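You operate a simulated robot arm through the tools that you are given. There is no shell and no other tool.

You run a simulated robot arm. Do the job below in one go: nothing can be reset, and whatever is moved stays where it is left.

JOB
Free both stubs from the gland stand.
Fine: both nuts fully loose; stubs on the sleeve bench.

Only the result counts: the job must be done as asked and must still hold three seconds after the hand-in. Knocking over, shifting, dropping, spilling or breaking anything else fails it.

ROBOT AND FRAMES
A 7-joint arm with a two-finger parallel gripper, fixed in place. Base frame: the origin is at the foot of the arm, x ahead of it, y to its left, z up. Units: m, rad, N and s.
Its first joint turns from -2.601 to 2.601 rad. Payload 3.43 kg.
The TCP is the grasp point between the finger pads, 0.03 m short of the fingertips. In the tool frame z runs along the fingers and y along their closing line. Largest opening 0.094 m; finger width 0.028, thickness 0.01; the body of the gripper, 0.05 by 0.096 m, starts 0.055 m behind the TCP.
Orientation is told as [roll, pitch, yaw] about the base's x, y, z axes, in that order, counted from this pose: with the fingers straight down and closing along the base's y, the tool's x points along the base's -x, its y along +y and its z along -z.

CONTROLS
- The arm moves only by the tool play_rows. Its arguments are lists of equal length, an entry for each row: "travel": the shift along the tool's x, y, z in mm, a list of three; "turn": the turn, a rotation vector about the tool's x, y, z in rad, a list of three; "grip": the finger opening in mm, from 0 to 94. In form: {"travel": [[dx, dy, dz], ...], "turn": [[rx, ry, rz], ...], "grip": [grip, ...]}. A call has 1 to 20 rows; each row is the pose to reach, as a shift and turn from the pose commanded when the call began, along the tool's axes at that moment. Each row takes 0.2 s and may step no farther than 0.05 m and 0.15 rad from the row before; otherwise, or with a gripper value out of range, the whole call is refused. A pose out of reach is approached as far as the arm can. The call stops where the force on the tool passes 90 N (or 10 N more than at its start, if that is more) or the arm is blocked; 0.2 s more then pass. The fingers move at their own pace (about 0.045 m/s each) and stop on an object; they squeeze with about 45 N. The grip force told is the motor's: it shows also when the fingers shut on nothing. Time passes only in rows, and 0.2 s behind the last, so rows that repeat a pose let the fingers close. The reply holds the time, the measured pose of the TCP, the force on the tool along the base axes, the opening and the grip force, in the units named above and with some noise, with the torque about the TCP (base axes, N m) and any sound that the robot's microphone picked up.
- Cameras (640 x 400 px; columns grow to the right, rows downward): "scene" is fixed at [0.049, -0.5007, 1.7059]; the picture's right is [0.99, -0.15, 0.00], its down [-0.07, -0.46, -0.88] and it looks along [0.14, 0.87, -0.47] (base axes); focal length 344 px, centre (320, 200). "wrist" rides on the gripper at [0.076, 0.014, -0.102] in the tool frame; the picture's right is [-0.18, 0.98, 0.00], its down [-0.75, -0.14, -0.64] and it looks along [-0.63, -0.12, 0.77] (tool axes); focal length 243 px, centre (320, 200).
- snapshot(camera): a new picture of that camera. The clock stands still meanwhile.
- pixel_to_xyz(camera, pixels): for up to 12 pixels [column, row] of the newest picture of that camera ("zoom" is the newest enlarged one), the place [x, y, z] in the base frame of the surface seen there, good to about 0.003 m. The clock stands still meanwhile.
- inspect(camera, box): a new picture of the part [left, top, right, bottom] of that camera's present view, enlarged. The clock stands still meanwhile.
- hand_in(): hands the job in; it is judged then, once.

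Leave the gripper open and the arm clear of the work at the hand-in unless told otherwise.

The tools are called by a JSON object that holds its "api" and its "payload". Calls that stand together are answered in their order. play_rows: Moves the arm, as the interface text tells. Its arguments: {"type":"object","properties":{"travel":{"type":"array","items":{"type":"array","items":{"type":"number"}}},"turn":{"type":"array","items":{"type":"array","items":{"type":"number"}}},"grip":{"type":"array","items":{"type":"number"}}},"required":["travel","turn","grip"]} The other tools are called the same way: snapshot (camera) takes a picture; pixel_to_xyz (camera, pixels) gives the place of the surface under pixels of a picture; inspect (camera, box) takes an enlarged picture of a part of a camera's view; hand_in () hands the job in.

At the start:

```text
clock: 0.0
position: [0.6335, 0.7574, 1.2392]
tcp_rot: [0.0, 0.0, 0.001]
wrist_force: [1.1, 0.4, -0.3]
torque: [0.0, 0.0, -0.01]
opening: 0.094
grasp_force: 0.2
```

scene: 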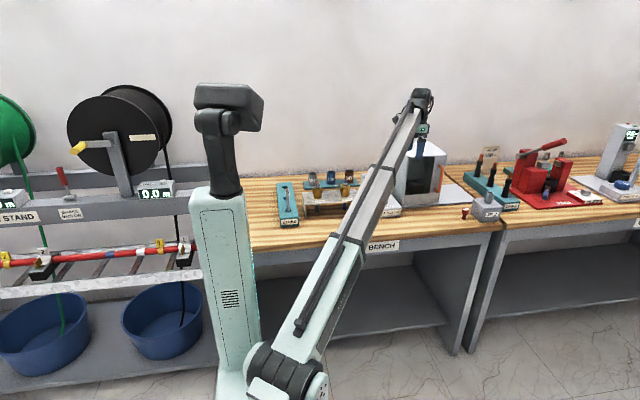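
wrist: 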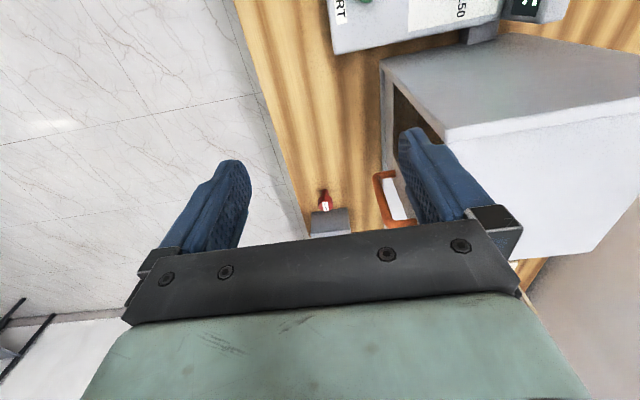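

I see a workshop with benches, an oven-like box and a bench with cups and tools around (320,190). I'll take enlarged views to find the gland stand and the sleeve bench.

{"api": "inspect", "payload": {"camera": "scene", "box": [250, 130, 450, 255]}}

{"api": "inspect", "payload": {"camera": "scene", "box": [440, 110, 640, 235]}}

{"api": "inspect", "payload": {"camera": "scene", "box": [0, 130, 220, 270]}}

```text
3.20 times, centred on (350, 192) of scene
```

zoom: 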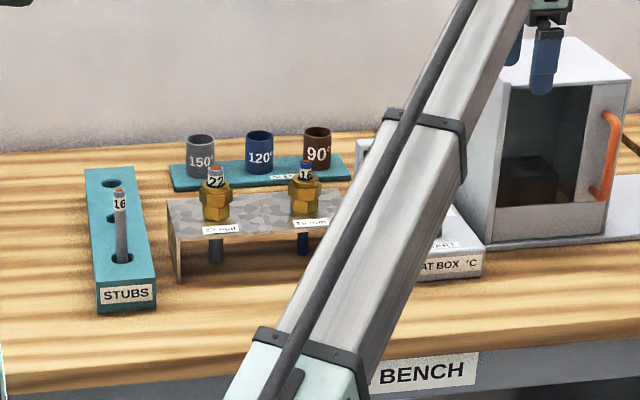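

```text
3.20 times, centred on (540, 172) of scene
```

zoom: 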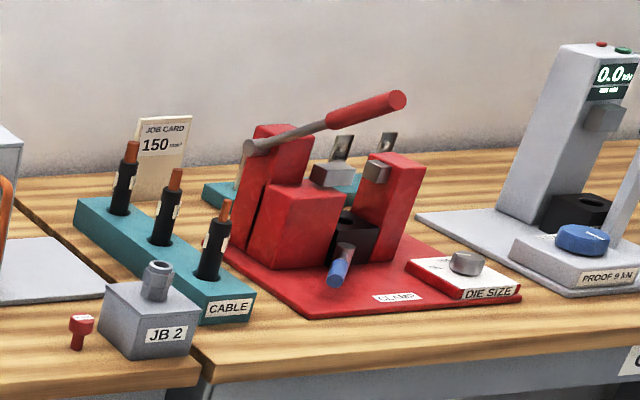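

```text
2.86 times, centred on (110, 200) of scene
```

zoom: 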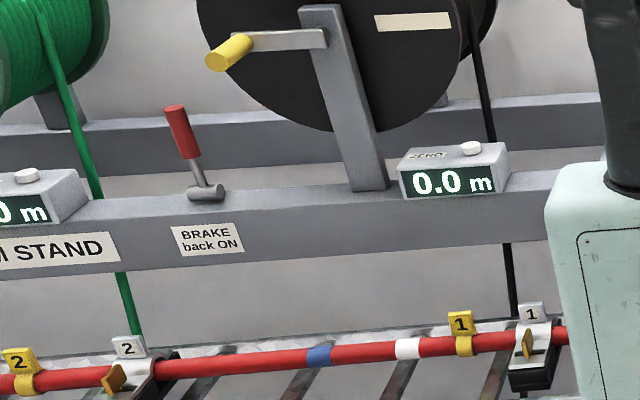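

The gland stand carries two brass nuts with stubs "22" and "16", about pixels (317,190) and (345,190) of the scene picture. I'll take a fresh scene picture with coordinates for the stand, nuts, stubs and the stub rack.

{"api": "inspect", "payload": {"camera": "scene", "box": [270, 160, 370, 235]}}

```text
5.33 times, centred on (320, 198) of scene
```

zoom: 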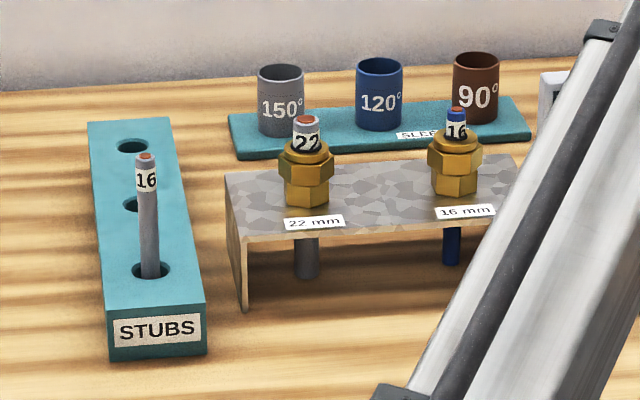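

The glands have a lower hex, an upper nut, and a stub sticking out at the top and below the plate. I'll read coordinates off this enlarged picture.

{"api": "pixel_to_xyz", "payload": {"camera": "zoom", "pixels": [[306, 119], [306, 140], [306, 160], [307, 190], [456, 112], [456, 135], [456, 160], [456, 185], [307, 265], [452, 245], [235, 178], [240, 300]]}}

{"api": "pixel_to_xyz", "payload": {"camera": "zoom", "pixels": [[146, 157], [148, 270], [132, 146], [130, 204], [100, 125], [165, 120], [110, 310], [205, 300], [155, 350], [60, 300], [230, 150], [380, 150]]}}

{"api": "pixel_to_xyz", "payload": {"camera": "zoom", "pixels": [[281, 70], [380, 65], [476, 60], [510, 160], [280, 225], [400, 215], [330, 180], [400, 175], [350, 350], [300, 380], [230, 230], [60, 150]]}}

```text
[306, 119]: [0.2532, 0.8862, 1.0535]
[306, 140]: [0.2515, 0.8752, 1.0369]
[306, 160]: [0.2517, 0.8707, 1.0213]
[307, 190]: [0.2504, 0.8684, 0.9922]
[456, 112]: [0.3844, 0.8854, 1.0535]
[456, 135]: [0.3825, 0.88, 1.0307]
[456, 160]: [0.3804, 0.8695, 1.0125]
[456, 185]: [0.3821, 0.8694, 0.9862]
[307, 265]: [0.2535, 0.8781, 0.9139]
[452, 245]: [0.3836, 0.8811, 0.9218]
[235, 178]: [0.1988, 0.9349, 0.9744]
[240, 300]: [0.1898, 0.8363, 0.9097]
```

```text
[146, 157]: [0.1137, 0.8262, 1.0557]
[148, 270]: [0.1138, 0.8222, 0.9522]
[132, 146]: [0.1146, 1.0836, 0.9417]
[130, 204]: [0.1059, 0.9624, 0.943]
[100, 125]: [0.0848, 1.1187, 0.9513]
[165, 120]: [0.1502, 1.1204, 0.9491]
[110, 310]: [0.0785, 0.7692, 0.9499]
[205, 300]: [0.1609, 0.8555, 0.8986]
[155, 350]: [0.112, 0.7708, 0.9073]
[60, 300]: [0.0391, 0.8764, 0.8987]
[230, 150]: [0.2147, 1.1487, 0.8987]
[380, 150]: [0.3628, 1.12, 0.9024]
```

```text
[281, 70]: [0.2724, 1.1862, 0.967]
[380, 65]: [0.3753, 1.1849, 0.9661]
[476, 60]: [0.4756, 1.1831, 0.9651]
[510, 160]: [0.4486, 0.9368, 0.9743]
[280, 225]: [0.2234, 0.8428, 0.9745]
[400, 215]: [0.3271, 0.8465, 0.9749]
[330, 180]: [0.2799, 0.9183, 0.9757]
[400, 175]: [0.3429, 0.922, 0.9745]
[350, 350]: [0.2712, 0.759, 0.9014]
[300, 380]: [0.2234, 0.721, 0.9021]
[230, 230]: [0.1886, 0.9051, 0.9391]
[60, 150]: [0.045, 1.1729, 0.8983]
```

Readings: bench top z≈0.90, stand plate z≈0.975, glands at about (0.252, 0.885) and (0.383, 0.885), and stub tops z≈1.055. I'll move the open gripper to about (0.20, 0.885, 1.20), staying high, to look at the glands with the wrist camera.

{"api": "play_rows", "payload": {"travel": [[36, 10, 3], [72, 21, 6], [108, 32, 10], [144, 43, 13], [180, 53, 16], [216, 64, 20], [252, 75, 23], [288, 85, 26], [324, 96, 30], [360, 107, 33], [396, 117, 36], [432, 128, 40], [432, 128, 40]], "turn": [[0, 0, 0], [0, 0, 0], [0, 0, 0], [0, 0, 0], [0, 0, 0], [0, 0, 0], [0, 0, 0], [0, 0, 0], [0, 0, 0], [0, 0, 0], [0, 0, 0], [0, 0, 0], [0, 0, 0]], "grip": [94, 94, 94, 94, 94, 94, 94, 94, 94, 94, 94, 94, 94]}}

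```text
clock: 2.8
position: [0.2029, 0.8863, 1.2001]
tcp_rot: [-0.002, 0.0, 0.0]
wrist_force: [-0.1, -0.4, 0.0]
torque: [0.01, -0.02, 0.03]
opening: 0.0944
grasp_force: 0.0
```

The arm arrived at (0.203, 0.886, 1.200) without contact. Now I'll look with both cameras.

{"api": "snapshot", "payload": {"camera": "wrist"}}

{"api": "snapshot", "payload": {"camera": "scene"}}

```text
taken
```

wrist: 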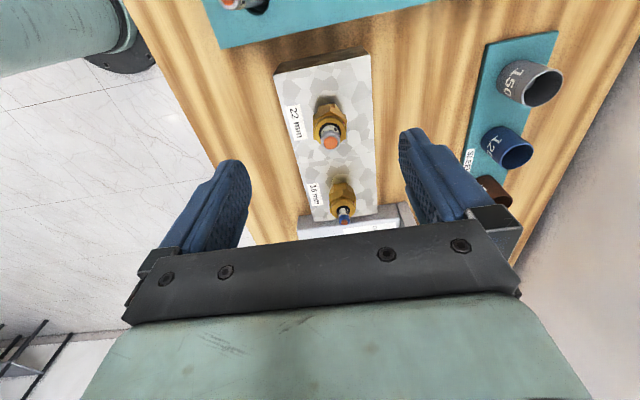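

```text
taken
```

scene: 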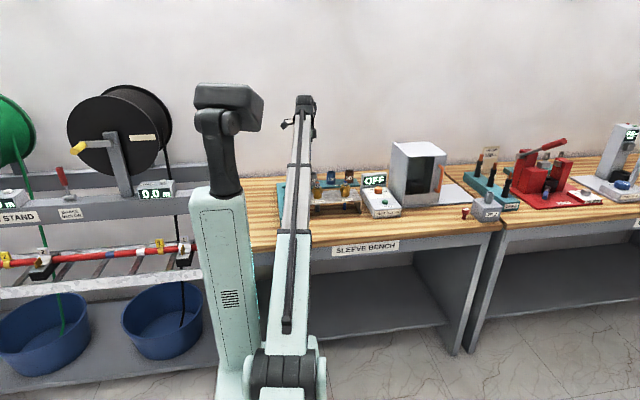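

The bench is labelled SLEEVE BENCH, so it is this one. I'll enlarge the glands in the wrist view, around (330,140), and in the scene view.

{"api": "inspect", "payload": {"camera": "wrist", "box": [260, 50, 420, 230]}}

{"api": "inspect", "payload": {"camera": "scene", "box": [300, 160, 400, 222]}}

```text
2.22 times, centred on (340, 140) of wrist
```

zoom: 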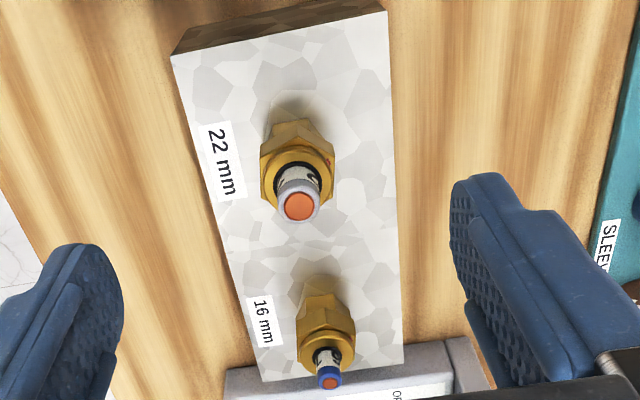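

```text
6.40 times, centred on (350, 191) of scene
```

zoom: 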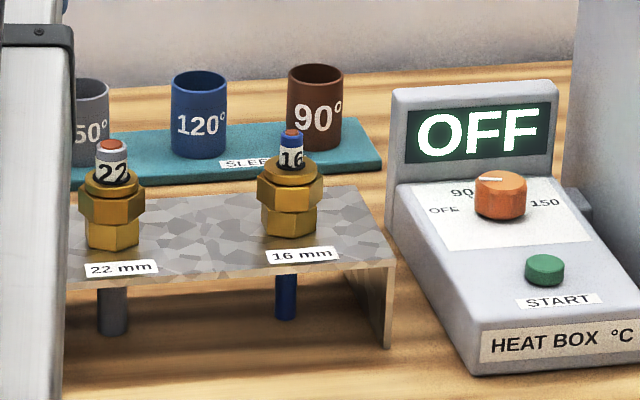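

The upper nut is a wider hex above a narrower fixed hex. I'll read the heights on both glands and measure the nut width in this scene zoom.

{"api": "pixel_to_xyz", "payload": {"camera": "zoom", "pixels": [[111, 145], [112, 183], [112, 200], [112, 215], [112, 224], [112, 240], [291, 135], [291, 170], [291, 188], [291, 205], [291, 214], [291, 232]]}}

{"api": "pixel_to_xyz", "payload": {"camera": "zoom", "pixels": [[82, 200], [142, 198], [261, 190], [321, 188], [92, 235], [136, 235], [268, 225], [313, 225], [97, 310], [126, 310], [276, 300], [297, 300]]}}

{"api": "pixel_to_xyz", "payload": {"camera": "wrist", "pixels": [[331, 142], [344, 218], [330, 118], [341, 190], [276, 78], [369, 57], [378, 212], [311, 219], [243, 3], [256, 8], [240, 30], [420, 10]]}}

```text
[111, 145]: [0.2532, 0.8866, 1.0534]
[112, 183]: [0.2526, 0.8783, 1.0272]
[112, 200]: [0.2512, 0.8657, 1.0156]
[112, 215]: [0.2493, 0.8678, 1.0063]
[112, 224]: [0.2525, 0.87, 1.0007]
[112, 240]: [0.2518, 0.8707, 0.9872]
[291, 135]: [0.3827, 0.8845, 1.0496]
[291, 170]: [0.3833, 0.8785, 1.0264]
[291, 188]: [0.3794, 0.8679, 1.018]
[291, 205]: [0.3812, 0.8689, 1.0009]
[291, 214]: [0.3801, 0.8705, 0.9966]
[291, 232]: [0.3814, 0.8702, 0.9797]
```

```text
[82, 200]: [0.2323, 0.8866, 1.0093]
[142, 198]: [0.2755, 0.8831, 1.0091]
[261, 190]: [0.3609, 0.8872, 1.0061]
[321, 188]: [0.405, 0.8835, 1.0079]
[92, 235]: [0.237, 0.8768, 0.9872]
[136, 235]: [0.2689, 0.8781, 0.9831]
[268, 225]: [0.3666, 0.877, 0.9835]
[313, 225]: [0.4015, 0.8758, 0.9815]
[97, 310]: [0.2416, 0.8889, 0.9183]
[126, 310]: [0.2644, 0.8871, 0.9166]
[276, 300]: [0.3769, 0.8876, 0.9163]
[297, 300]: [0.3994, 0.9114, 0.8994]
```

```text
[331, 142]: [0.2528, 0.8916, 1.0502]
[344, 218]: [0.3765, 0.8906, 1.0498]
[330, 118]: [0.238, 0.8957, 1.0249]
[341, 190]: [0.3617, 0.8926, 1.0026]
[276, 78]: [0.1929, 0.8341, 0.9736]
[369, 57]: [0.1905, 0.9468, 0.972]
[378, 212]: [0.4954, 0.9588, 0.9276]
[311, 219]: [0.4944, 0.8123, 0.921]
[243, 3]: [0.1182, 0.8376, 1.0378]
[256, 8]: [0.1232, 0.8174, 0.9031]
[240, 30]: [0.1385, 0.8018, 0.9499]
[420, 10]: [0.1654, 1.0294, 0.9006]
```

Nut 22 is centred near (0.254, 0.889), with flats between z≈1.003 and 1.02 and about 44 mm across the corners. I'll zoom further on each nut from the wrist to see how the hex flats are turned.

{"api": "inspect", "payload": {"camera": "wrist", "box": [300, 85, 364, 165]}}

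{"api": "inspect", "payload": {"camera": "wrist", "box": [310, 165, 374, 235]}}

{"api": "inspect", "payload": {"camera": "scene", "box": [305, 178, 355, 214]}}

```text
5.00 times, centred on (332, 125) of wrist
```

zoom: 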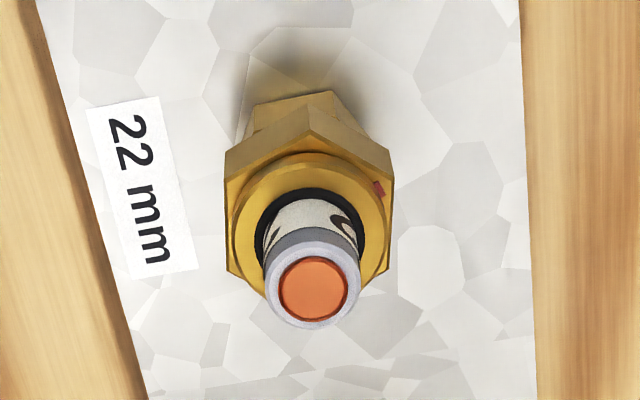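

```text
5.71 times, centred on (342, 200) of wrist
```

zoom: 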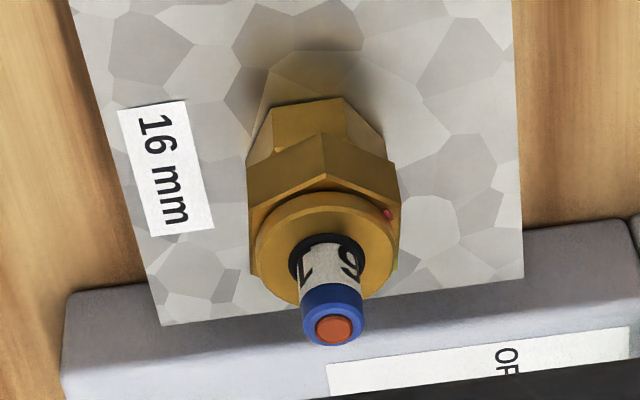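

```text
11.11 times, centred on (330, 196) of scene
```

zoom: 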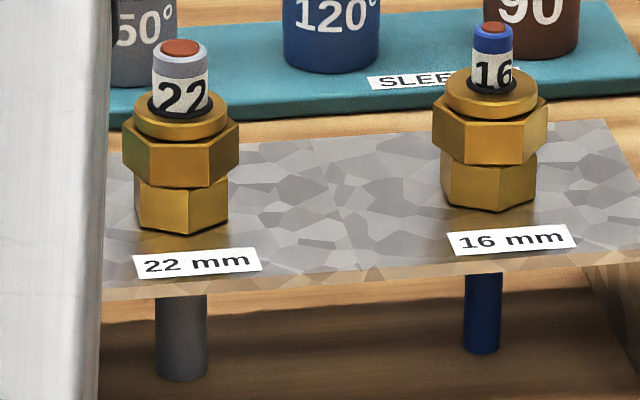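

Each nut has a corner facing the camera, so the flats roughly face ±y, and each carries a red witness mark on its right side. I'll lower the gripper to about (0.284, 0.889, 1.10), with fingertips above the stub tops, for a more vertical view of nut 22.

{"api": "play_rows", "payload": {"travel": [[-20, 1, 20], [-40, 2, 40], [-60, 2, 60], [-80, 3, 80], [-81, 3, 100], [-81, 3, 100]], "turn": [[0, 0, 0], [0, 0, 0], [0, 0, 0], [0, 0, 0], [0, 0, 0], [0, 0, 0]], "grip": [94, 94, 94, 94, 94, 94]}}

{"api": "snapshot", "payload": {"camera": "wrist"}}

```text
clock: 4.2
position: [0.2835, 0.8885, 1.0978]
tcp_rot: [0.0, -0.001, 0.0]
wrist_force: [-0.3, 0.4, -0.1]
torque: [0.02, 0.01, -0.02]
opening: 0.0941
grasp_force: 0.0
```

```text
taken
```

wrist: 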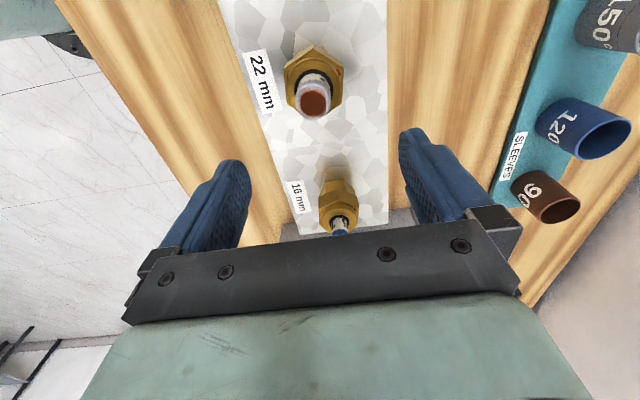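

Nut 22 is now seen from nearly above at (315,82). I'll enlarge it to measure its flats.

{"api": "inspect", "payload": {"camera": "wrist", "box": [270, 40, 366, 130]}}

{"api": "pixel_to_xyz", "payload": {"camera": "wrist", "pixels": [[314, 103], [285, 75], [312, 46], [343, 67], [291, 102], [340, 96], [222, 10], [278, 205], [292, 238], [327, 10], [388, 215], [340, 225]]}}

```text
4.44 times, centred on (318, 85) of wrist
```

zoom: 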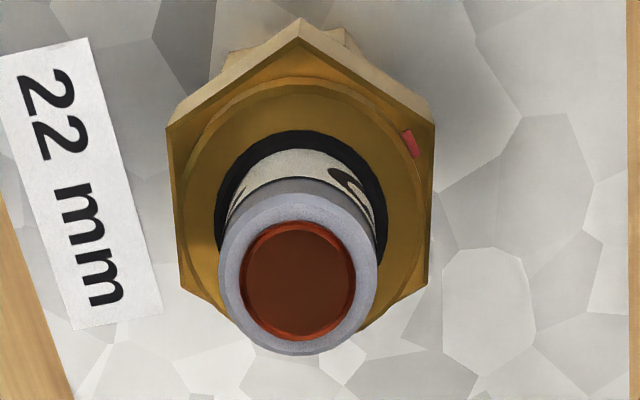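

```text
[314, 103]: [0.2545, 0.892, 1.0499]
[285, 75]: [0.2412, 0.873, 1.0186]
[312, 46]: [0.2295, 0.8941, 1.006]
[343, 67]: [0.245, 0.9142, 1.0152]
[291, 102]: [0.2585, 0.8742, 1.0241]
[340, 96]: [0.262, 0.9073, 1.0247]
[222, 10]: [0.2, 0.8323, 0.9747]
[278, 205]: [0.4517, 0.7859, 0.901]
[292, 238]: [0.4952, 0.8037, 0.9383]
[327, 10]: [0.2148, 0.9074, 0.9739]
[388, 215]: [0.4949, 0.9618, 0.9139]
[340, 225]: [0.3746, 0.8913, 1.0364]
```

From the corner positions I work out that the nut 22 centre is about (0.256, 0.8885), flats about 40 mm apart, and the fingers should close along yaw ≈ -0.18 rad (or multiples of 60° from it). To loosen I turn counter-clockwise from above. First I'll go up to z≈1.15 over the nut and turn clockwise to learn how much wrist travel there is.

{"api": "play_rows", "payload": {"travel": [[10, 0, -20], [28, 0, -52], [28, 0, -52], [28, 0, -52], [28, 0, -52], [28, 0, -52], [28, 0, -52], [28, 0, -52], [28, 0, -52], [28, 0, -52], [28, 0, -52], [28, 0, -52], [28, 0, -52], [28, 0, -52], [28, 0, -52]], "turn": [[0, 0, 0], [0, 0, 0], [0, 0, 0.14], [0, 0, 0.28], [0, 0, 0.42], [0, 0, 0.56], [0, 0, 0.7], [0, 0, 0.84], [0, 0, 0.98], [0, 0, 1.1], [0, 0, 1.22], [0, 0, 1.22], [0, 0, 1.22], [0, 0, 1.22], [0, 0, 1.22]], "grip": [94, 94, 94, 94, 94, 94, 94, 94, 94, 94, 94, 94, 94, 94, 94]}}

```text
clock: 7.4
position: [0.256, 0.8881, 1.1497]
tcp_rot: [0.0, 0.001, -1.221]
wrist_force: [0.6, 0.1, -0.5]
torque: [-0.01, 0.01, -0.02]
opening: 0.094
grasp_force: 0.0
```

The yaw is now -1.221 with no trouble, which is one hex step from -0.18. I'll try turning another 60° clockwise to find the wrist's end.

{"api": "play_rows", "payload": {"travel": [[0, 0, 0], [0, 0, 0], [0, 0, 0], [0, 0, 0], [0, 0, 0], [0, 0, 0], [0, 0, 0], [0, 0, 0], [0, 0, 0]], "turn": [[0, 0, 0.14], [0, 0, 0.28], [0, 0, 0.42], [0, 0, 0.56], [0, 0, 0.7], [0, 0, 0.84], [0, 0, 0.98], [0, 0, 1.05], [0, 0, 1.05]], "grip": [94, 94, 94, 94, 94, 94, 94, 94, 94]}}

{"api": "snapshot", "payload": {"camera": "wrist"}}

```text
clock: 9.4
position: [0.2631, 0.887, 1.1507]
tcp_rot: [0.001, 0.001, -1.676]
wrist_force: [-0.2, 1.0, -0.7]
torque: [0.0, -0.05, -0.01]
opening: 0.0941
grasp_force: 0.1
out of reach, approached as far as the arm can: row 4, 5, 6, 7, 8, 9
```

```text
taken
```

wrist: 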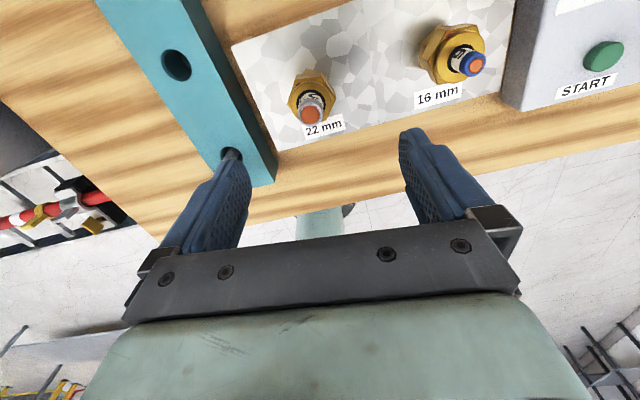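

The wrist's clockwise end is about yaw -1.66 here. I'll turn back counter-clockwise by 0.45 in small steps and read how the commanded pose is counted.

{"api": "play_rows", "payload": {"travel": [[0, 0, 0], [0, 0, 0], [0, 0, 0], [0, 0, 0], [0, 0, 0]], "turn": [[0, 0, -0.12], [0, 0, -0.24], [0, 0, -0.36], [0, 0, -0.45], [0, 0, -0.45]], "grip": [94, 94, 94, 94, 94]}}

```text
clock: 10.6
position: [0.2622, 0.885, 1.1503]
tcp_rot: [0.002, -0.001, -1.223]
wrist_force: [0.4, -0.2, -0.9]
torque: [0.02, 0.0, -0.02]
opening: 0.0937
grasp_force: 0.0
```

The commanded pose restarts from where the arm actually stopped. I'm at (0.262, 0.885, 1.150) with yaw -1.223. From this side I'll take a zoomed look to check the nut centre and hex angle again.

{"api": "snapshot", "payload": {"camera": "wrist"}}

{"api": "inspect", "payload": {"camera": "wrist", "box": [270, 70, 350, 120]}}

```text
taken
```

wrist: 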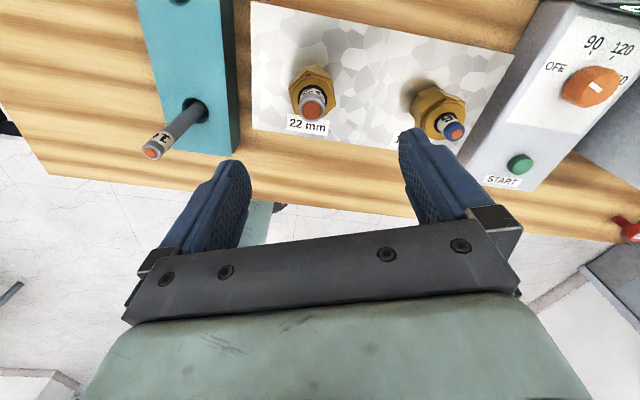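

```text
8.00 times, centred on (310, 95) of wrist
```

zoom: 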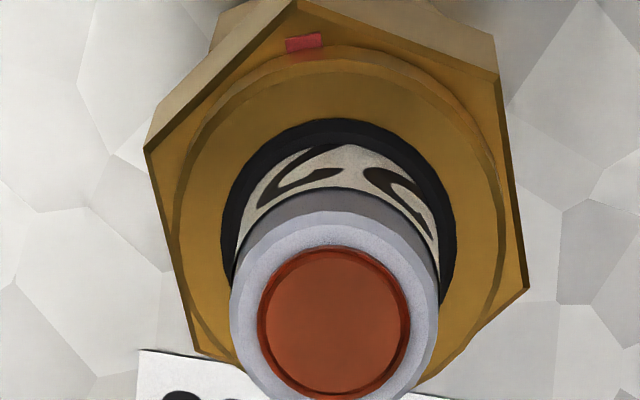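

From this side I get the hex corners at about -10°, 50°, 110° and 170°, centre (0.254, 0.8895) and 39.5 mm across the flats. My yaw of -1.223 already lines up with the flats. I'll centre over the nut and lower the open fingers to TCP z=1.030, tips at 1.000 and clear of the plate.

{"api": "play_rows", "payload": {"travel": [[6.8, -6.1, 0], [6.8, -6.1, 25], [6.8, -6.1, 50], [6.8, -6.1, 75], [6.8, -6.1, 95], [6.8, -6.1, 110], [6.8, -6.1, 120], [6.8, -6.1, 120]], "turn": [[0, 0, 0], [0, 0, 0], [0, 0, 0], [0, 0, 0], [0, 0, 0], [0, 0, 0], [0, 0, 0], [0, 0, 0]], "grip": [94, 94, 94, 94, 94, 94, 94, 94]}}

{"api": "snapshot", "payload": {"camera": "wrist"}}

{"api": "inspect", "payload": {"camera": "scene", "box": [280, 150, 380, 215]}}

```text
clock: 12.4
position: [0.2553, 0.8904, 1.0317]
tcp_rot: [0.0, 0.0, -1.225]
wrist_force: [0.0, 0.0, 0.0]
torque: [0.06, 0.02, 0.0]
opening: 0.0941
grasp_force: 0.0
```

```text
taken
```

wrist: 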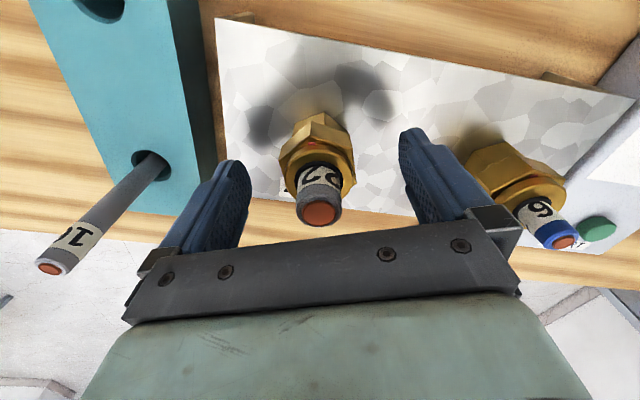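

```text
6.15 times, centred on (330, 182) of scene
```

zoom: 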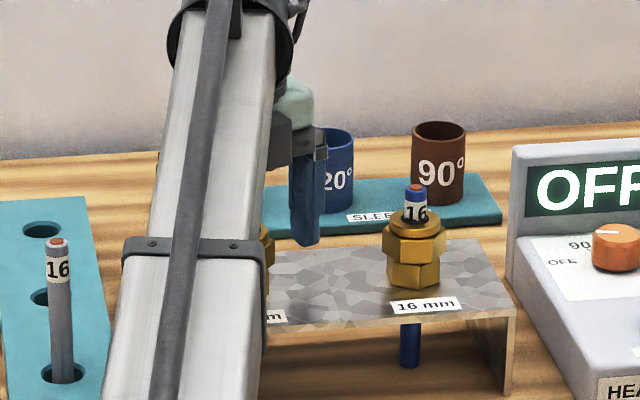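

The nut sits between the open fingers at (318,150) and nothing is touching. Now I'll close on the nut flats.

{"api": "play_rows", "payload": {"travel": [[0, 0, 0], [0, 0, 0], [0, 0, 0], [0, 0, 0], [0, 0, 0], [0, 0, 0]], "turn": [[0, 0, 0], [0, 0, 0], [0, 0, 0], [0, 0, 0], [0, 0, 0], [0, 0, 0]], "grip": [70, 50, 36, 30, 30, 30]}}

{"api": "snapshot", "payload": {"camera": "wrist"}}

```text
clock: 13.8
position: [0.2547, 0.8905, 1.0311]
tcp_rot: [0.0, -0.001, -1.223]
wrist_force: [-6.0, -1.3, -0.9]
torque: [-0.35, 0.65, 0.01]
opening: 0.0478
grasp_force: 44.8
```

```text
taken
```

wrist: 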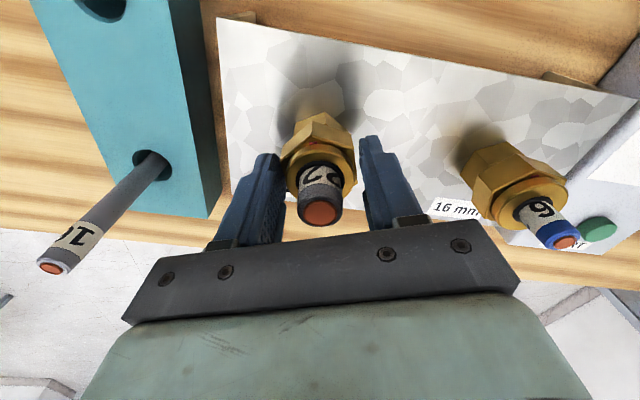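

The fingers stopped at 47.8 mm with 44.8 N, wider than the 39.5 mm I estimated. I'll zoom in to see what the pads touch.

{"api": "inspect", "payload": {"camera": "wrist", "box": [230, 90, 430, 230]}}

{"api": "inspect", "payload": {"camera": "scene", "box": [300, 165, 360, 210]}}

```text
2.86 times, centred on (330, 160) of wrist
```

zoom: 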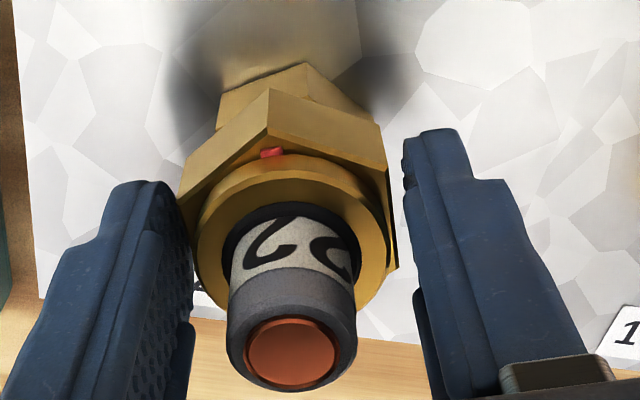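

```text
8.89 times, centred on (330, 188) of scene
```

zoom: 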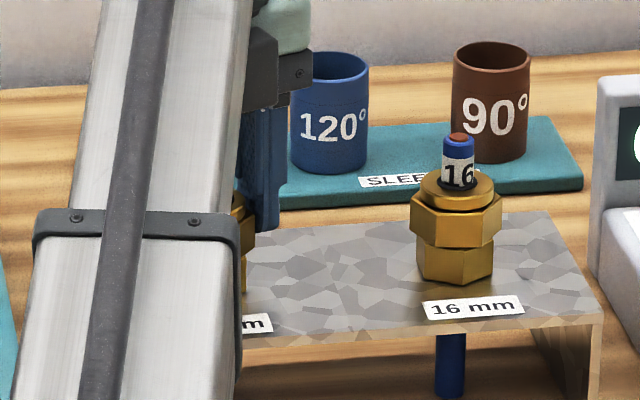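

The left finger looks to be touching the nut while the right one shows a gap of a few mm. I'll measure the finger pads and nut edges to see the offset.

{"api": "inspect", "payload": {"camera": "wrist", "box": [270, 120, 390, 200]}}

{"api": "pixel_to_xyz", "payload": {"camera": "wrist", "pixels": [[275, 155], [278, 165], [281, 180], [290, 160], [287, 175], [352, 160], [354, 175], [363, 140], [364, 155], [366, 170], [368, 185], [321, 214]]}}

```text
5.00 times, centred on (330, 160) of wrist
```

zoom: 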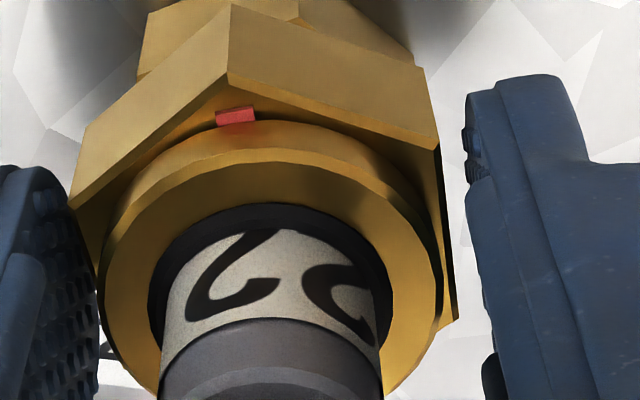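

```text
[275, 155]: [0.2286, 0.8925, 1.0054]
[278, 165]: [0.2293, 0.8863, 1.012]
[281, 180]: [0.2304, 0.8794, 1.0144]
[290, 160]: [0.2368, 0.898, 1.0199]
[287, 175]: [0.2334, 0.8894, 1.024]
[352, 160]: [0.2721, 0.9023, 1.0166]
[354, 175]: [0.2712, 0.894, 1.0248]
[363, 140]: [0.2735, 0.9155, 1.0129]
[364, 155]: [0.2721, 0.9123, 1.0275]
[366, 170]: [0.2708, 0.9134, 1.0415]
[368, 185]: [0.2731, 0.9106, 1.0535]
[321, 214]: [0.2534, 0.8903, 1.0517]
```

Measured in the tool frame the nut is centred between the pads and the grip is firm at 44.8 N, so the nut is held. I'll turn 0.3 rad counter-clockwise as a trial and watch torque, sound and the red mark.

{"api": "play_rows", "payload": {"travel": [[0, 0, 0], [0, 0, 0], [0, 0, 0], [0, 0, 0], [0, 0, 0]], "turn": [[0, 0, -0.08], [0, 0, -0.16], [0, 0, -0.24], [0, 0, -0.3], [0, 0, -0.3]], "grip": [30, 30, 30, 30, 30]}}

{"api": "inspect", "payload": {"camera": "wrist", "box": [230, 90, 430, 230]}}

```text
clock: 15.0
position: [0.2555, 0.8907, 1.0311]
tcp_rot: [0.002, -0.001, -0.924]
wrist_force: [-0.8, 0.9, 14.3]
torque: [-0.56, 0.72, 0.05]
opening: 0.0477
grasp_force: 45.0
```

```text
2.86 times, centred on (330, 160) of wrist
```

zoom: 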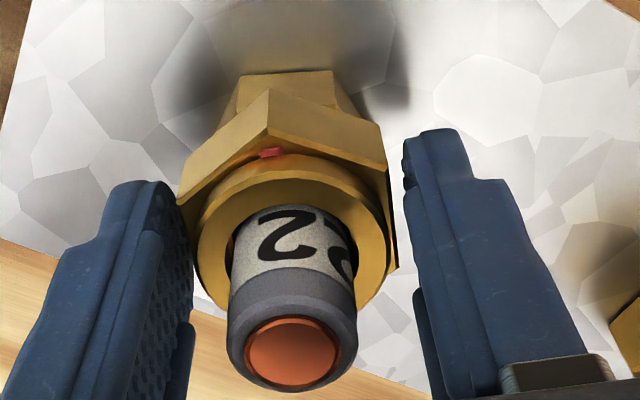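

The nut turned with the fingers: the red mark stayed at the same place between the pads. It also pushes up at 14 N, which means it is rising, so counter-clockwise is loosening. I'll turn on by 0.6 rad while rising slightly and watch the vertical force.

{"api": "play_rows", "payload": {"travel": [[0, 0, -0.1], [0, 0, -0.2], [0, 0, -0.3], [0, 0, -0.4], [0, 0, -0.5], [0, 0, -0.5]], "turn": [[0, 0, -0.12], [0, 0, -0.24], [0, 0, -0.36], [0, 0, -0.48], [0, 0, -0.6], [0, 0, -0.6]], "grip": [30, 30, 30, 30, 30, 30]}}

```text
clock: 16.4
position: [0.2546, 0.8895, 1.0311]
tcp_rot: [-0.001, -0.002, -0.324]
wrist_force: [3.8, -3.2, 15.1]
torque: [-0.32, 0.07, 0.01]
opening: 0.048
grasp_force: 45.1
```

The upward push stayed near 15 N with 0.5 mm rise. I'll go on with 0.6 rad and 1.0 mm rise to find the rate that balances.

{"api": "play_rows", "payload": {"travel": [[0, 0, -0.2], [0, 0, -0.4], [0, 0, -0.6], [0, 0, -0.8], [0, 0, -1.0], [0, 0, -1.0]], "turn": [[0, 0, -0.12], [0, 0, -0.24], [0, 0, -0.36], [0, 0, -0.48], [0, 0, -0.6], [0, 0, -0.6]], "grip": [30, 30, 30, 30, 30, 30]}}

{"api": "inspect", "payload": {"camera": "wrist", "box": [230, 90, 430, 230]}}

```text
clock: 17.8
position: [0.2539, 0.8896, 1.0308]
tcp_rot: [-0.004, -0.002, 0.276]
wrist_force: [7.7, -13.8, -12.2]
torque: [1.06, -0.84, 0.01]
opening: 0.0477
grasp_force: 44.7
```

```text
2.86 times, centred on (330, 160) of wrist
```

zoom: 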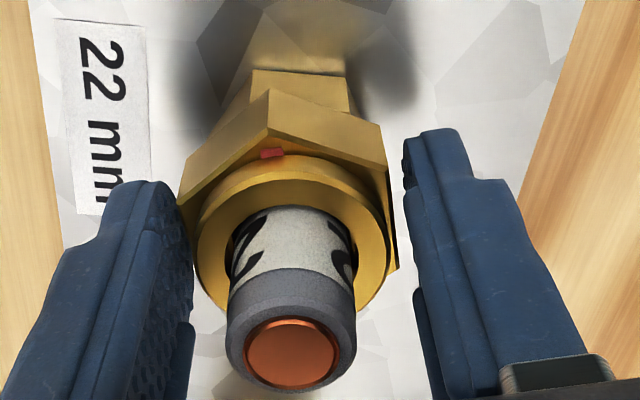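

Now the pull is -12 N, so the balancing rise is about 0.83 mm per rad, a pitch of about 5 mm per turn. There is also a 15 N side force along the closing line, which I'll trim by 0.25 mm. I'll turn another 1.2 rad with matching rise.

{"api": "play_rows", "payload": {"travel": [[0, -0.2, 0.1], [0, -0.25, 0.0], [0, -0.25, -0.1], [0, -0.25, -0.2], [0, -0.25, -0.3], [0, -0.25, -0.4], [0, -0.25, -0.5], [0, -0.25, -0.6], [0, -0.25, -0.7], [0, -0.25, -0.8], [0, -0.25, -0.8]], "turn": [[0, 0, -0.12], [0, 0, -0.24], [0, 0, -0.36], [0, 0, -0.48], [0, 0, -0.6], [0, 0, -0.72], [0, 0, -0.84], [0, 0, -0.96], [0, 0, -1.08], [0, 0, -1.2], [0, 0, -1.2]], "grip": [30, 30, 30, 30, 30, 30, 30, 30, 30, 30, 30]}}

```text
clock: 20.2
position: [0.254, 0.8891, 1.0332]
tcp_rot: [-0.003, 0.001, 1.478]
wrist_force: [10.7, -17.4, -21.6]
torque: [-0.84, 0.5, 0.02]
opening: 0.0478
grasp_force: 44.8
```

Turned 2.7 rad so far, and the pull is -22 N, so the pitch is nearer 4 mm per turn. I'll ease the height and side force and turn on by 1.5 rad.

{"api": "play_rows", "payload": {"travel": [[0.1, -0.1, 0.2], [0.2, -0.2, 0.2], [0.3, -0.2, 0.15], [0.3, -0.2, 0.05], [0.3, -0.2, -0.05], [0.3, -0.2, -0.1], [0.3, -0.2, -0.2], [0.3, -0.2, -0.25], [0.3, -0.2, -0.35], [0.3, -0.2, -0.4], [0.3, -0.2, -0.5], [0.3, -0.2, -0.55], [0.3, -0.2, -0.6], [0.3, -0.2, -0.6]], "turn": [[0, 0, -0.12], [0, 0, -0.24], [0, 0, -0.36], [0, 0, -0.48], [0, 0, -0.6], [0, 0, -0.72], [0, 0, -0.84], [0, 0, -0.96], [0, 0, -1.08], [0, 0, -1.2], [0, 0, -1.32], [0, 0, -1.44], [0, 0, -1.5], [0, 0, -1.5]], "grip": [30, 30, 30, 30, 30, 30, 30, 30, 30, 30, 30, 30, 30, 30]}}

{"api": "inspect", "payload": {"camera": "wrist", "box": [230, 90, 430, 230]}}

```text
clock: 23.2
position: [0.2548, 0.8902, 1.0321]
tcp_rot: [-0.001, 0.003, 2.978]
wrist_force: [1.1, 3.8, -6.3]
torque: [0.23, -0.15, 0.01]
opening: 0.0413
grasp_force: 45.4
```

```text
2.86 times, centred on (330, 160) of wrist
```

zoom: 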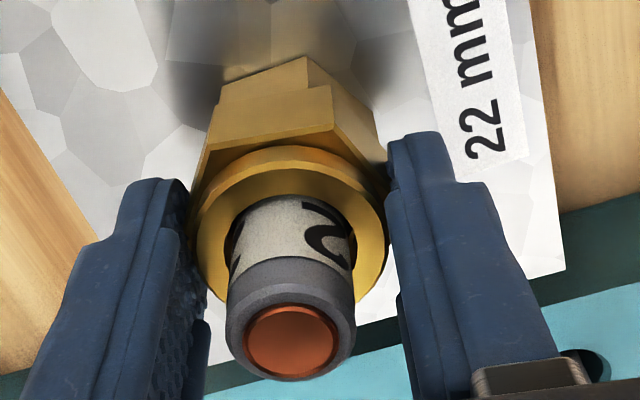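

The fingers dropped into the true flats during that turn: opening is now 41.3 mm and forces are low. So the earlier 47.8 mm was across corners, and the grip is better now. I'll keep turning counter-clockwise up to 1.2 rad more with rise, watching for the wrist's end.

{"api": "play_rows", "payload": {"travel": [[0, 0, 0], [0, 0, -0.1], [0, 0, -0.15], [0, 0, -0.2], [0, 0, -0.3], [0, 0, -0.35], [0, 0, -0.4], [0, 0, -0.5], [0, 0, -0.55], [0, 0, -0.6], [0, 0, -0.6]], "turn": [[0, 0, -0.12], [0, 0, -0.24], [0, 0, -0.36], [0, 0, -0.48], [0, 0, -0.6], [0, 0, -0.72], [0, 0, -0.84], [0, 0, -0.96], [0, 0, -1.08], [0, 0, -1.2], [0, 0, -1.2]], "grip": [30, 30, 30, 30, 30, 30, 30, 30, 30, 30, 30]}}

{"api": "inspect", "payload": {"camera": "wrist", "box": [230, 90, 430, 230]}}

```text
clock: 25.6
position: [0.2546, 0.8897, 1.0328]
tcp_rot: [0.001, 0.0, -2.107]
wrist_force: [5.9, -1.4, 1.2]
torque: [-0.33, 0.59, 0.0]
opening: 0.0414
grasp_force: 45.5
```

```text
2.86 times, centred on (330, 160) of wrist
```

zoom: 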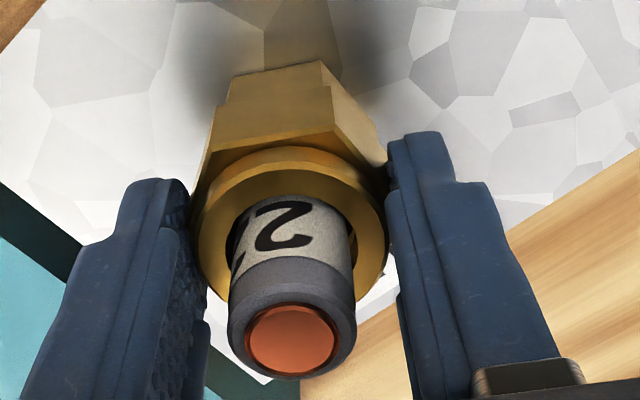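

No slip (41.4 mm), forces small, and the rise matches 4 mm per turn. I'll continue by up to 1.2 rad more.

{"api": "play_rows", "payload": {"travel": [[0, 0, -0.08], [0, 0, -0.15], [0, 0, -0.23], [0, 0, -0.3], [0, 0, -0.38], [0, 0, -0.46], [0, 0, -0.53], [0, 0, -0.6], [0, 0, -0.68], [0, 0, -0.76], [0, 0, -0.76]], "turn": [[0, 0, -0.12], [0, 0, -0.24], [0, 0, -0.36], [0, 0, -0.48], [0, 0, -0.6], [0, 0, -0.72], [0, 0, -0.84], [0, 0, -0.96], [0, 0, -1.08], [0, 0, -1.2], [0, 0, -1.2]], "grip": [30, 30, 30, 30, 30, 30, 30, 30, 30, 30, 30]}}

{"api": "inspect", "payload": {"camera": "wrist", "box": [230, 90, 430, 230]}}

```text
clock: 28.0
position: [0.2552, 0.8904, 1.0328]
tcp_rot: [0.002, -0.001, -1.928]
wrist_force: [7.6, -6.2, -1.3]
torque: [0.6, 0.06, -1.39]
opening: 0.0444
grasp_force: 44.2
out of reach, approached as far as the arm can: row 2, 3, 4, 5, 6, 7, 8, 9, 10, 11
```

```text
2.86 times, centred on (330, 160) of wrist
```

zoom: 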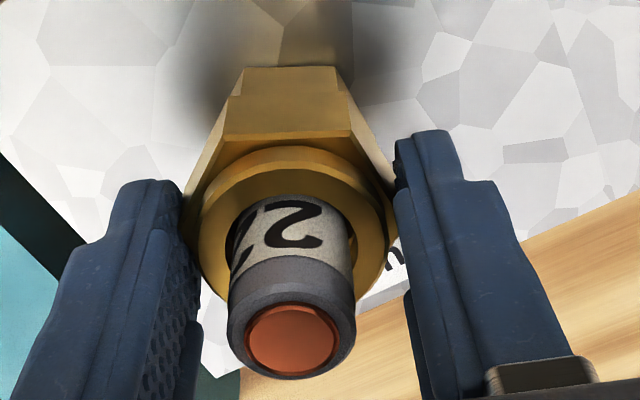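

The opening grew to 44.4 mm and the torque about z jumped to -1.39 N m while the wrist also came to its end. So the nut stopped turning, which looks like its end stop. I'll open the fingers, rise 110 mm, and look at the red mark and the nut height.

{"api": "play_rows", "payload": {"travel": [[0, 0, 0], [0, 0, 0], [0, 0, 0], [0, 0, 0], [0, 0, -20], [0, 0, -45], [0, 0, -75], [0, 0, -110], [0, 0, -110]], "turn": [[0, 0, 0.05], [0, 0, 0.05], [0, 0, 0.05], [0, 0, 0.05], [0, 0, 0.05], [0, 0, 0.05], [0, 0, 0.05], [0, 0, 0.05], [0, 0, 0.05]], "grip": [60, 80, 94, 94, 94, 94, 94, 94, 94]}}

{"api": "snapshot", "payload": {"camera": "wrist"}}

{"api": "inspect", "payload": {"camera": "scene", "box": [300, 165, 360, 210]}}

```text
clock: 30.0
position: [0.2542, 0.8898, 1.1454]
tcp_rot: [0.0, -0.001, -1.978]
wrist_force: [0.0, -0.2, 0.7]
torque: [-0.01, -0.01, 0.01]
opening: 0.0937
grasp_force: 0.0
```

```text
taken
```

wrist: 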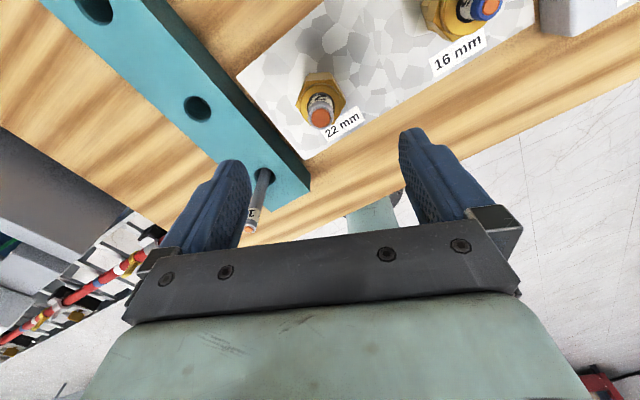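

```text
8.89 times, centred on (330, 188) of scene
```

zoom: 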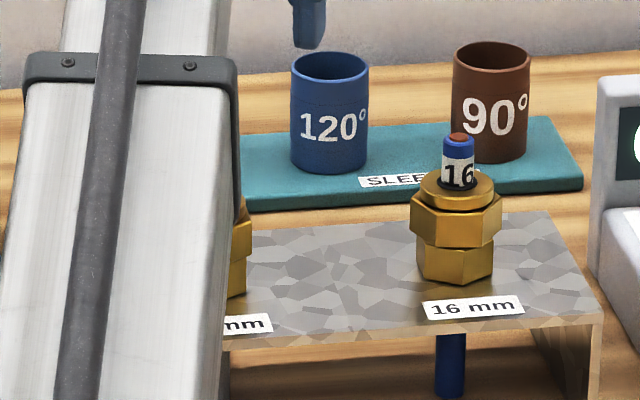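

The gripper is free of the nut. I'll zoom in on nut 22 at (322,98) of the wrist view.

{"api": "inspect", "payload": {"camera": "wrist", "box": [282, 65, 362, 135]}}

{"api": "pixel_to_xyz", "payload": {"camera": "wrist", "pixels": [[320, 115], [300, 98], [345, 98], [318, 76], [320, 88], [480, 10], [197, 107], [94, 8]]}}

```text
5.71 times, centred on (322, 100) of wrist
```

zoom: 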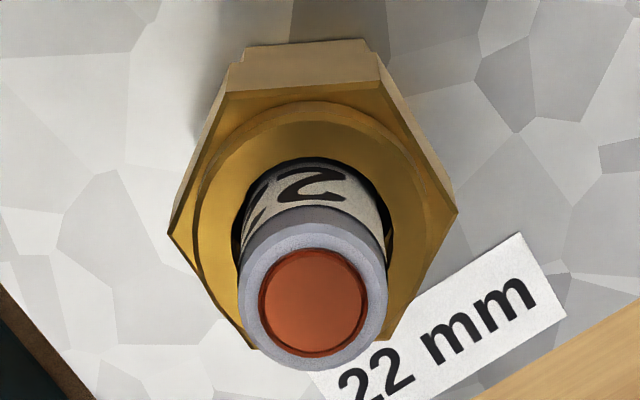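

```text
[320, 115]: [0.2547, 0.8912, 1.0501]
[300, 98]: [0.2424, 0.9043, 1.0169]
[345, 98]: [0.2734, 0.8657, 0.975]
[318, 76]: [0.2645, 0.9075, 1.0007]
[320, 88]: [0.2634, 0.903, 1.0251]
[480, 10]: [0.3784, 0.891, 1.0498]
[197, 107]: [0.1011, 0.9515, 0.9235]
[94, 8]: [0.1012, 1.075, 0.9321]
```

I count the hex corners now at about 29° mod 60° against 50° before, and the red mark is hidden from this side. To find the mark and see how far the nut really turned, I'll swing the open gripper back 2.9 rad at this height and look from the opposite side.

{"api": "play_rows", "payload": {"travel": [[0, 0, 0], [0, 0, 0], [0, 0, 0], [0, 0, 0], [0, 0, 0], [0, 0, 0], [0, 0, 0], [0, 0, 0], [0, 0, 0], [0, 0, 0], [0, 0, 0], [0, 0, 0], [0, 0, 0], [0, 0, 0], [0, 0, 0], [0, 0, 0], [0, 0, 0], [0, 0, 0], [0, 0, 0], [0, 0, 0]], "turn": [[0, 0, 0.14], [0, 0, 0.28], [0, 0, 0.42], [0, 0, 0.56], [0, 0, 0.7], [0, 0, 0.84], [0, 0, 0.98], [0, 0, 1.12], [0, 0, 1.26], [0, 0, 1.4], [0, 0, 1.54], [0, 0, 1.68], [0, 0, 1.82], [0, 0, 1.96], [0, 0, 2.1], [0, 0, 2.24], [0, 0, 2.38], [0, 0, 2.52], [0, 0, 2.66], [0, 0, 2.8]], "grip": [94, 94, 94, 94, 94, 94, 94, 94, 94, 94, 94, 94, 94, 94, 94, 94, 94, 94, 94, 94]}}

{"api": "snapshot", "payload": {"camera": "wrist"}}

```text
clock: 34.2
position: [0.2546, 0.8905, 1.1456]
tcp_rot: [-0.001, 0.0, 1.504]
wrist_force: [-0.1, 0.5, 1.2]
torque: [0.04, -0.05, 0.01]
opening: 0.0941
grasp_force: 0.0
```

```text
taken
```

wrist: 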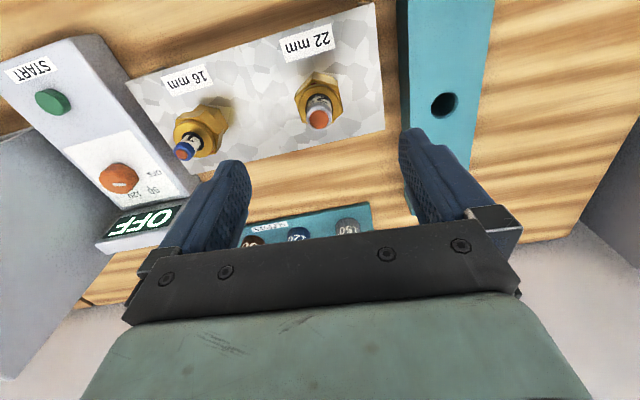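

Now I'm looking from the front side. I'll zoom on both nuts from here.

{"api": "inspect", "payload": {"camera": "wrist", "box": [280, 60, 360, 135]}}

{"api": "inspect", "payload": {"camera": "wrist", "box": [160, 85, 250, 170]}}

```text
5.33 times, centred on (320, 98) of wrist
```

zoom: 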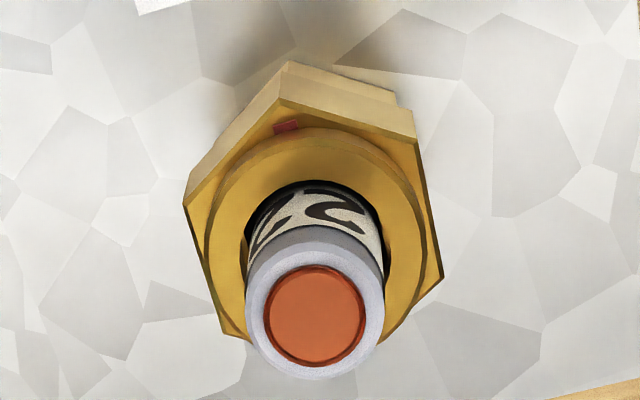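

```text
4.71 times, centred on (205, 128) of wrist
```

zoom: 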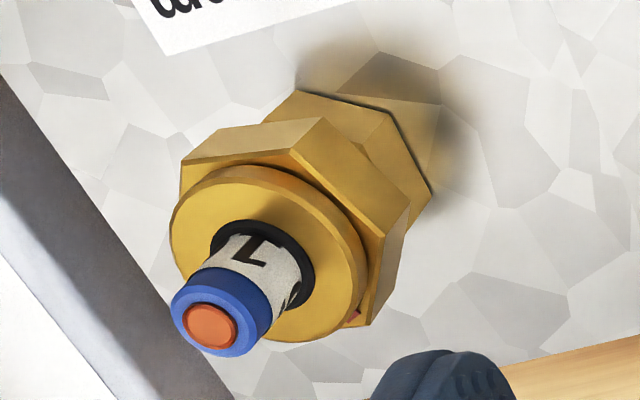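

Found it: the red mark is now at about 269° base angle against 110° at the start, so nut 22 turned 159°. It then held hard against 1.4 N m while the jaws slipped round it, so it is on its end stop. Before moving over nut 16, I'll check how tall the heat box and its panel are.

{"api": "snapshot", "payload": {"camera": "scene"}}

{"api": "pixel_to_xyz", "payload": {"camera": "scene", "pixels": [[365, 175], [373, 178], [385, 175], [366, 190], [396, 145], [420, 148], [440, 150], [398, 200], [370, 210], [385, 205], [412, 200], [378, 190]]}}

```text
taken
```

scene: 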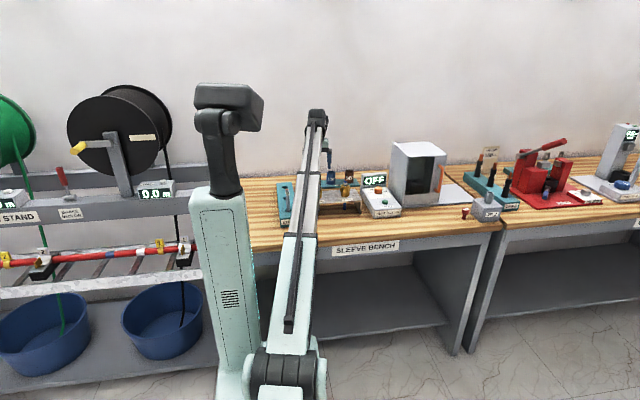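

```text
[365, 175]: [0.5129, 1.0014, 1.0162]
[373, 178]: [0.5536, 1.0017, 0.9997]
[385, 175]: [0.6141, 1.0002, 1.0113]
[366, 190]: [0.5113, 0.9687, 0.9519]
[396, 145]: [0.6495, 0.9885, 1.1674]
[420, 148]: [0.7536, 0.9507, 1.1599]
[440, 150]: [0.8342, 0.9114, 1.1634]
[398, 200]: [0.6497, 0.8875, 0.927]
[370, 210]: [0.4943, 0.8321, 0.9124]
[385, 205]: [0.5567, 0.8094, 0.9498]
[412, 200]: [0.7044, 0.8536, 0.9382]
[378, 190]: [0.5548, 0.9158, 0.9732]
```

The panel tops out at z≈1.02 and the heat box starts at x≈0.65, so turning above nut 16 is clear. I'll move over nut 16 at (0.383, 0.889) at this height and turn clockwise 2.6 rad for a starting angle.

{"api": "play_rows", "payload": {"travel": [[-1.5, -26, 0], [-3, -52, 0], [-4.5, -78, 0], [-6, -104, 0], [-7.6, -128.2, 0], [-7.6, -128.2, 0], [-7.6, -128.2, 0], [-7.6, -128.2, 0], [-7.6, -128.2, 0], [-7.6, -128.2, 0], [-7.6, -128.2, 0], [-7.6, -128.2, 0], [-7.6, -128.2, 0], [-7.6, -128.2, 0], [-7.6, -128.2, 0], [-7.6, -128.2, 0], [-7.6, -128.2, 0], [-7.6, -128.2, 0], [-7.6, -128.2, 0], [-7.6, -128.2, 0]], "turn": [[0, 0, 0.14], [0, 0, 0.28], [0, 0, 0.42], [0, 0, 0.56], [0, 0, 0.7], [0, 0, 0.84], [0, 0, 0.98], [0, 0, 1.12], [0, 0, 1.26], [0, 0, 1.4], [0, 0, 1.54], [0, 0, 1.68], [0, 0, 1.82], [0, 0, 1.96], [0, 0, 2.1], [0, 0, 2.24], [0, 0, 2.38], [0, 0, 2.5], [0, 0, 2.6], [0, 0, 2.6]], "grip": [94, 94, 94, 94, 94, 94, 94, 94, 94, 94, 94, 94, 94, 94, 94, 94, 94, 94, 94, 94]}}

{"api": "snapshot", "payload": {"camera": "wrist"}}

```text
clock: 38.4
position: [0.3832, 0.8887, 1.1455]
tcp_rot: [0.001, -0.001, -1.097]
wrist_force: [1.2, 0.4, -0.5]
torque: [-0.02, -0.01, 0.02]
opening: 0.094
grasp_force: 0.1
```

```text
taken
```

wrist: 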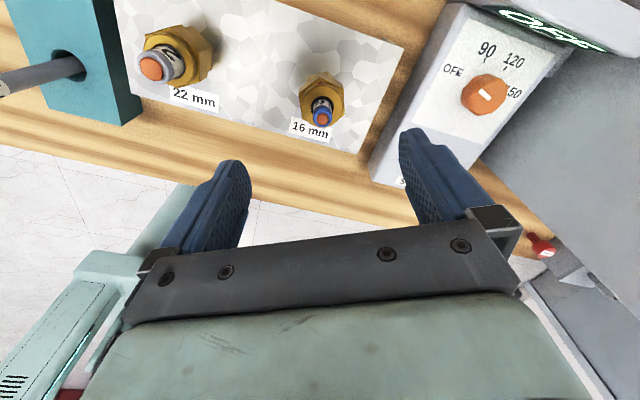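

I'm over nut 16 at (0.383, 0.889, 1.146), yaw -1.097. I'll zoom on the nut at (322,97).

{"api": "inspect", "payload": {"camera": "wrist", "box": [282, 62, 362, 132]}}

{"api": "pixel_to_xyz", "payload": {"camera": "wrist", "pixels": [[323, 116], [310, 95], [335, 92], [320, 75], [168, 67], [187, 60]]}}

```text
5.71 times, centred on (322, 97) of wrist
```

zoom: 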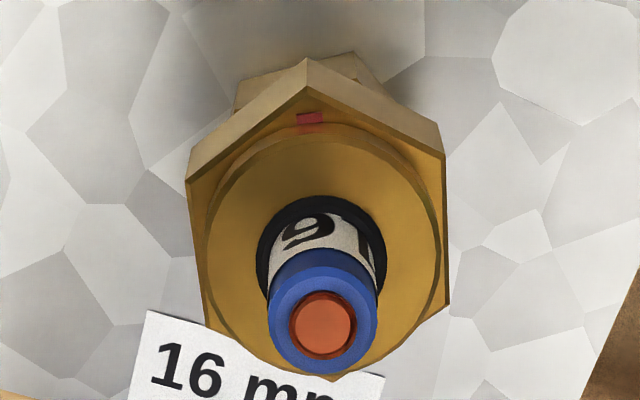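

```text
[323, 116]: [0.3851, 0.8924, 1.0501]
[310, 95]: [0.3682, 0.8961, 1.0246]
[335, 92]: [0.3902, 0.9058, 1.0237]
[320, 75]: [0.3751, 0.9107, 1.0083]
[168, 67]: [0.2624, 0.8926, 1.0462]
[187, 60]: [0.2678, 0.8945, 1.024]
```

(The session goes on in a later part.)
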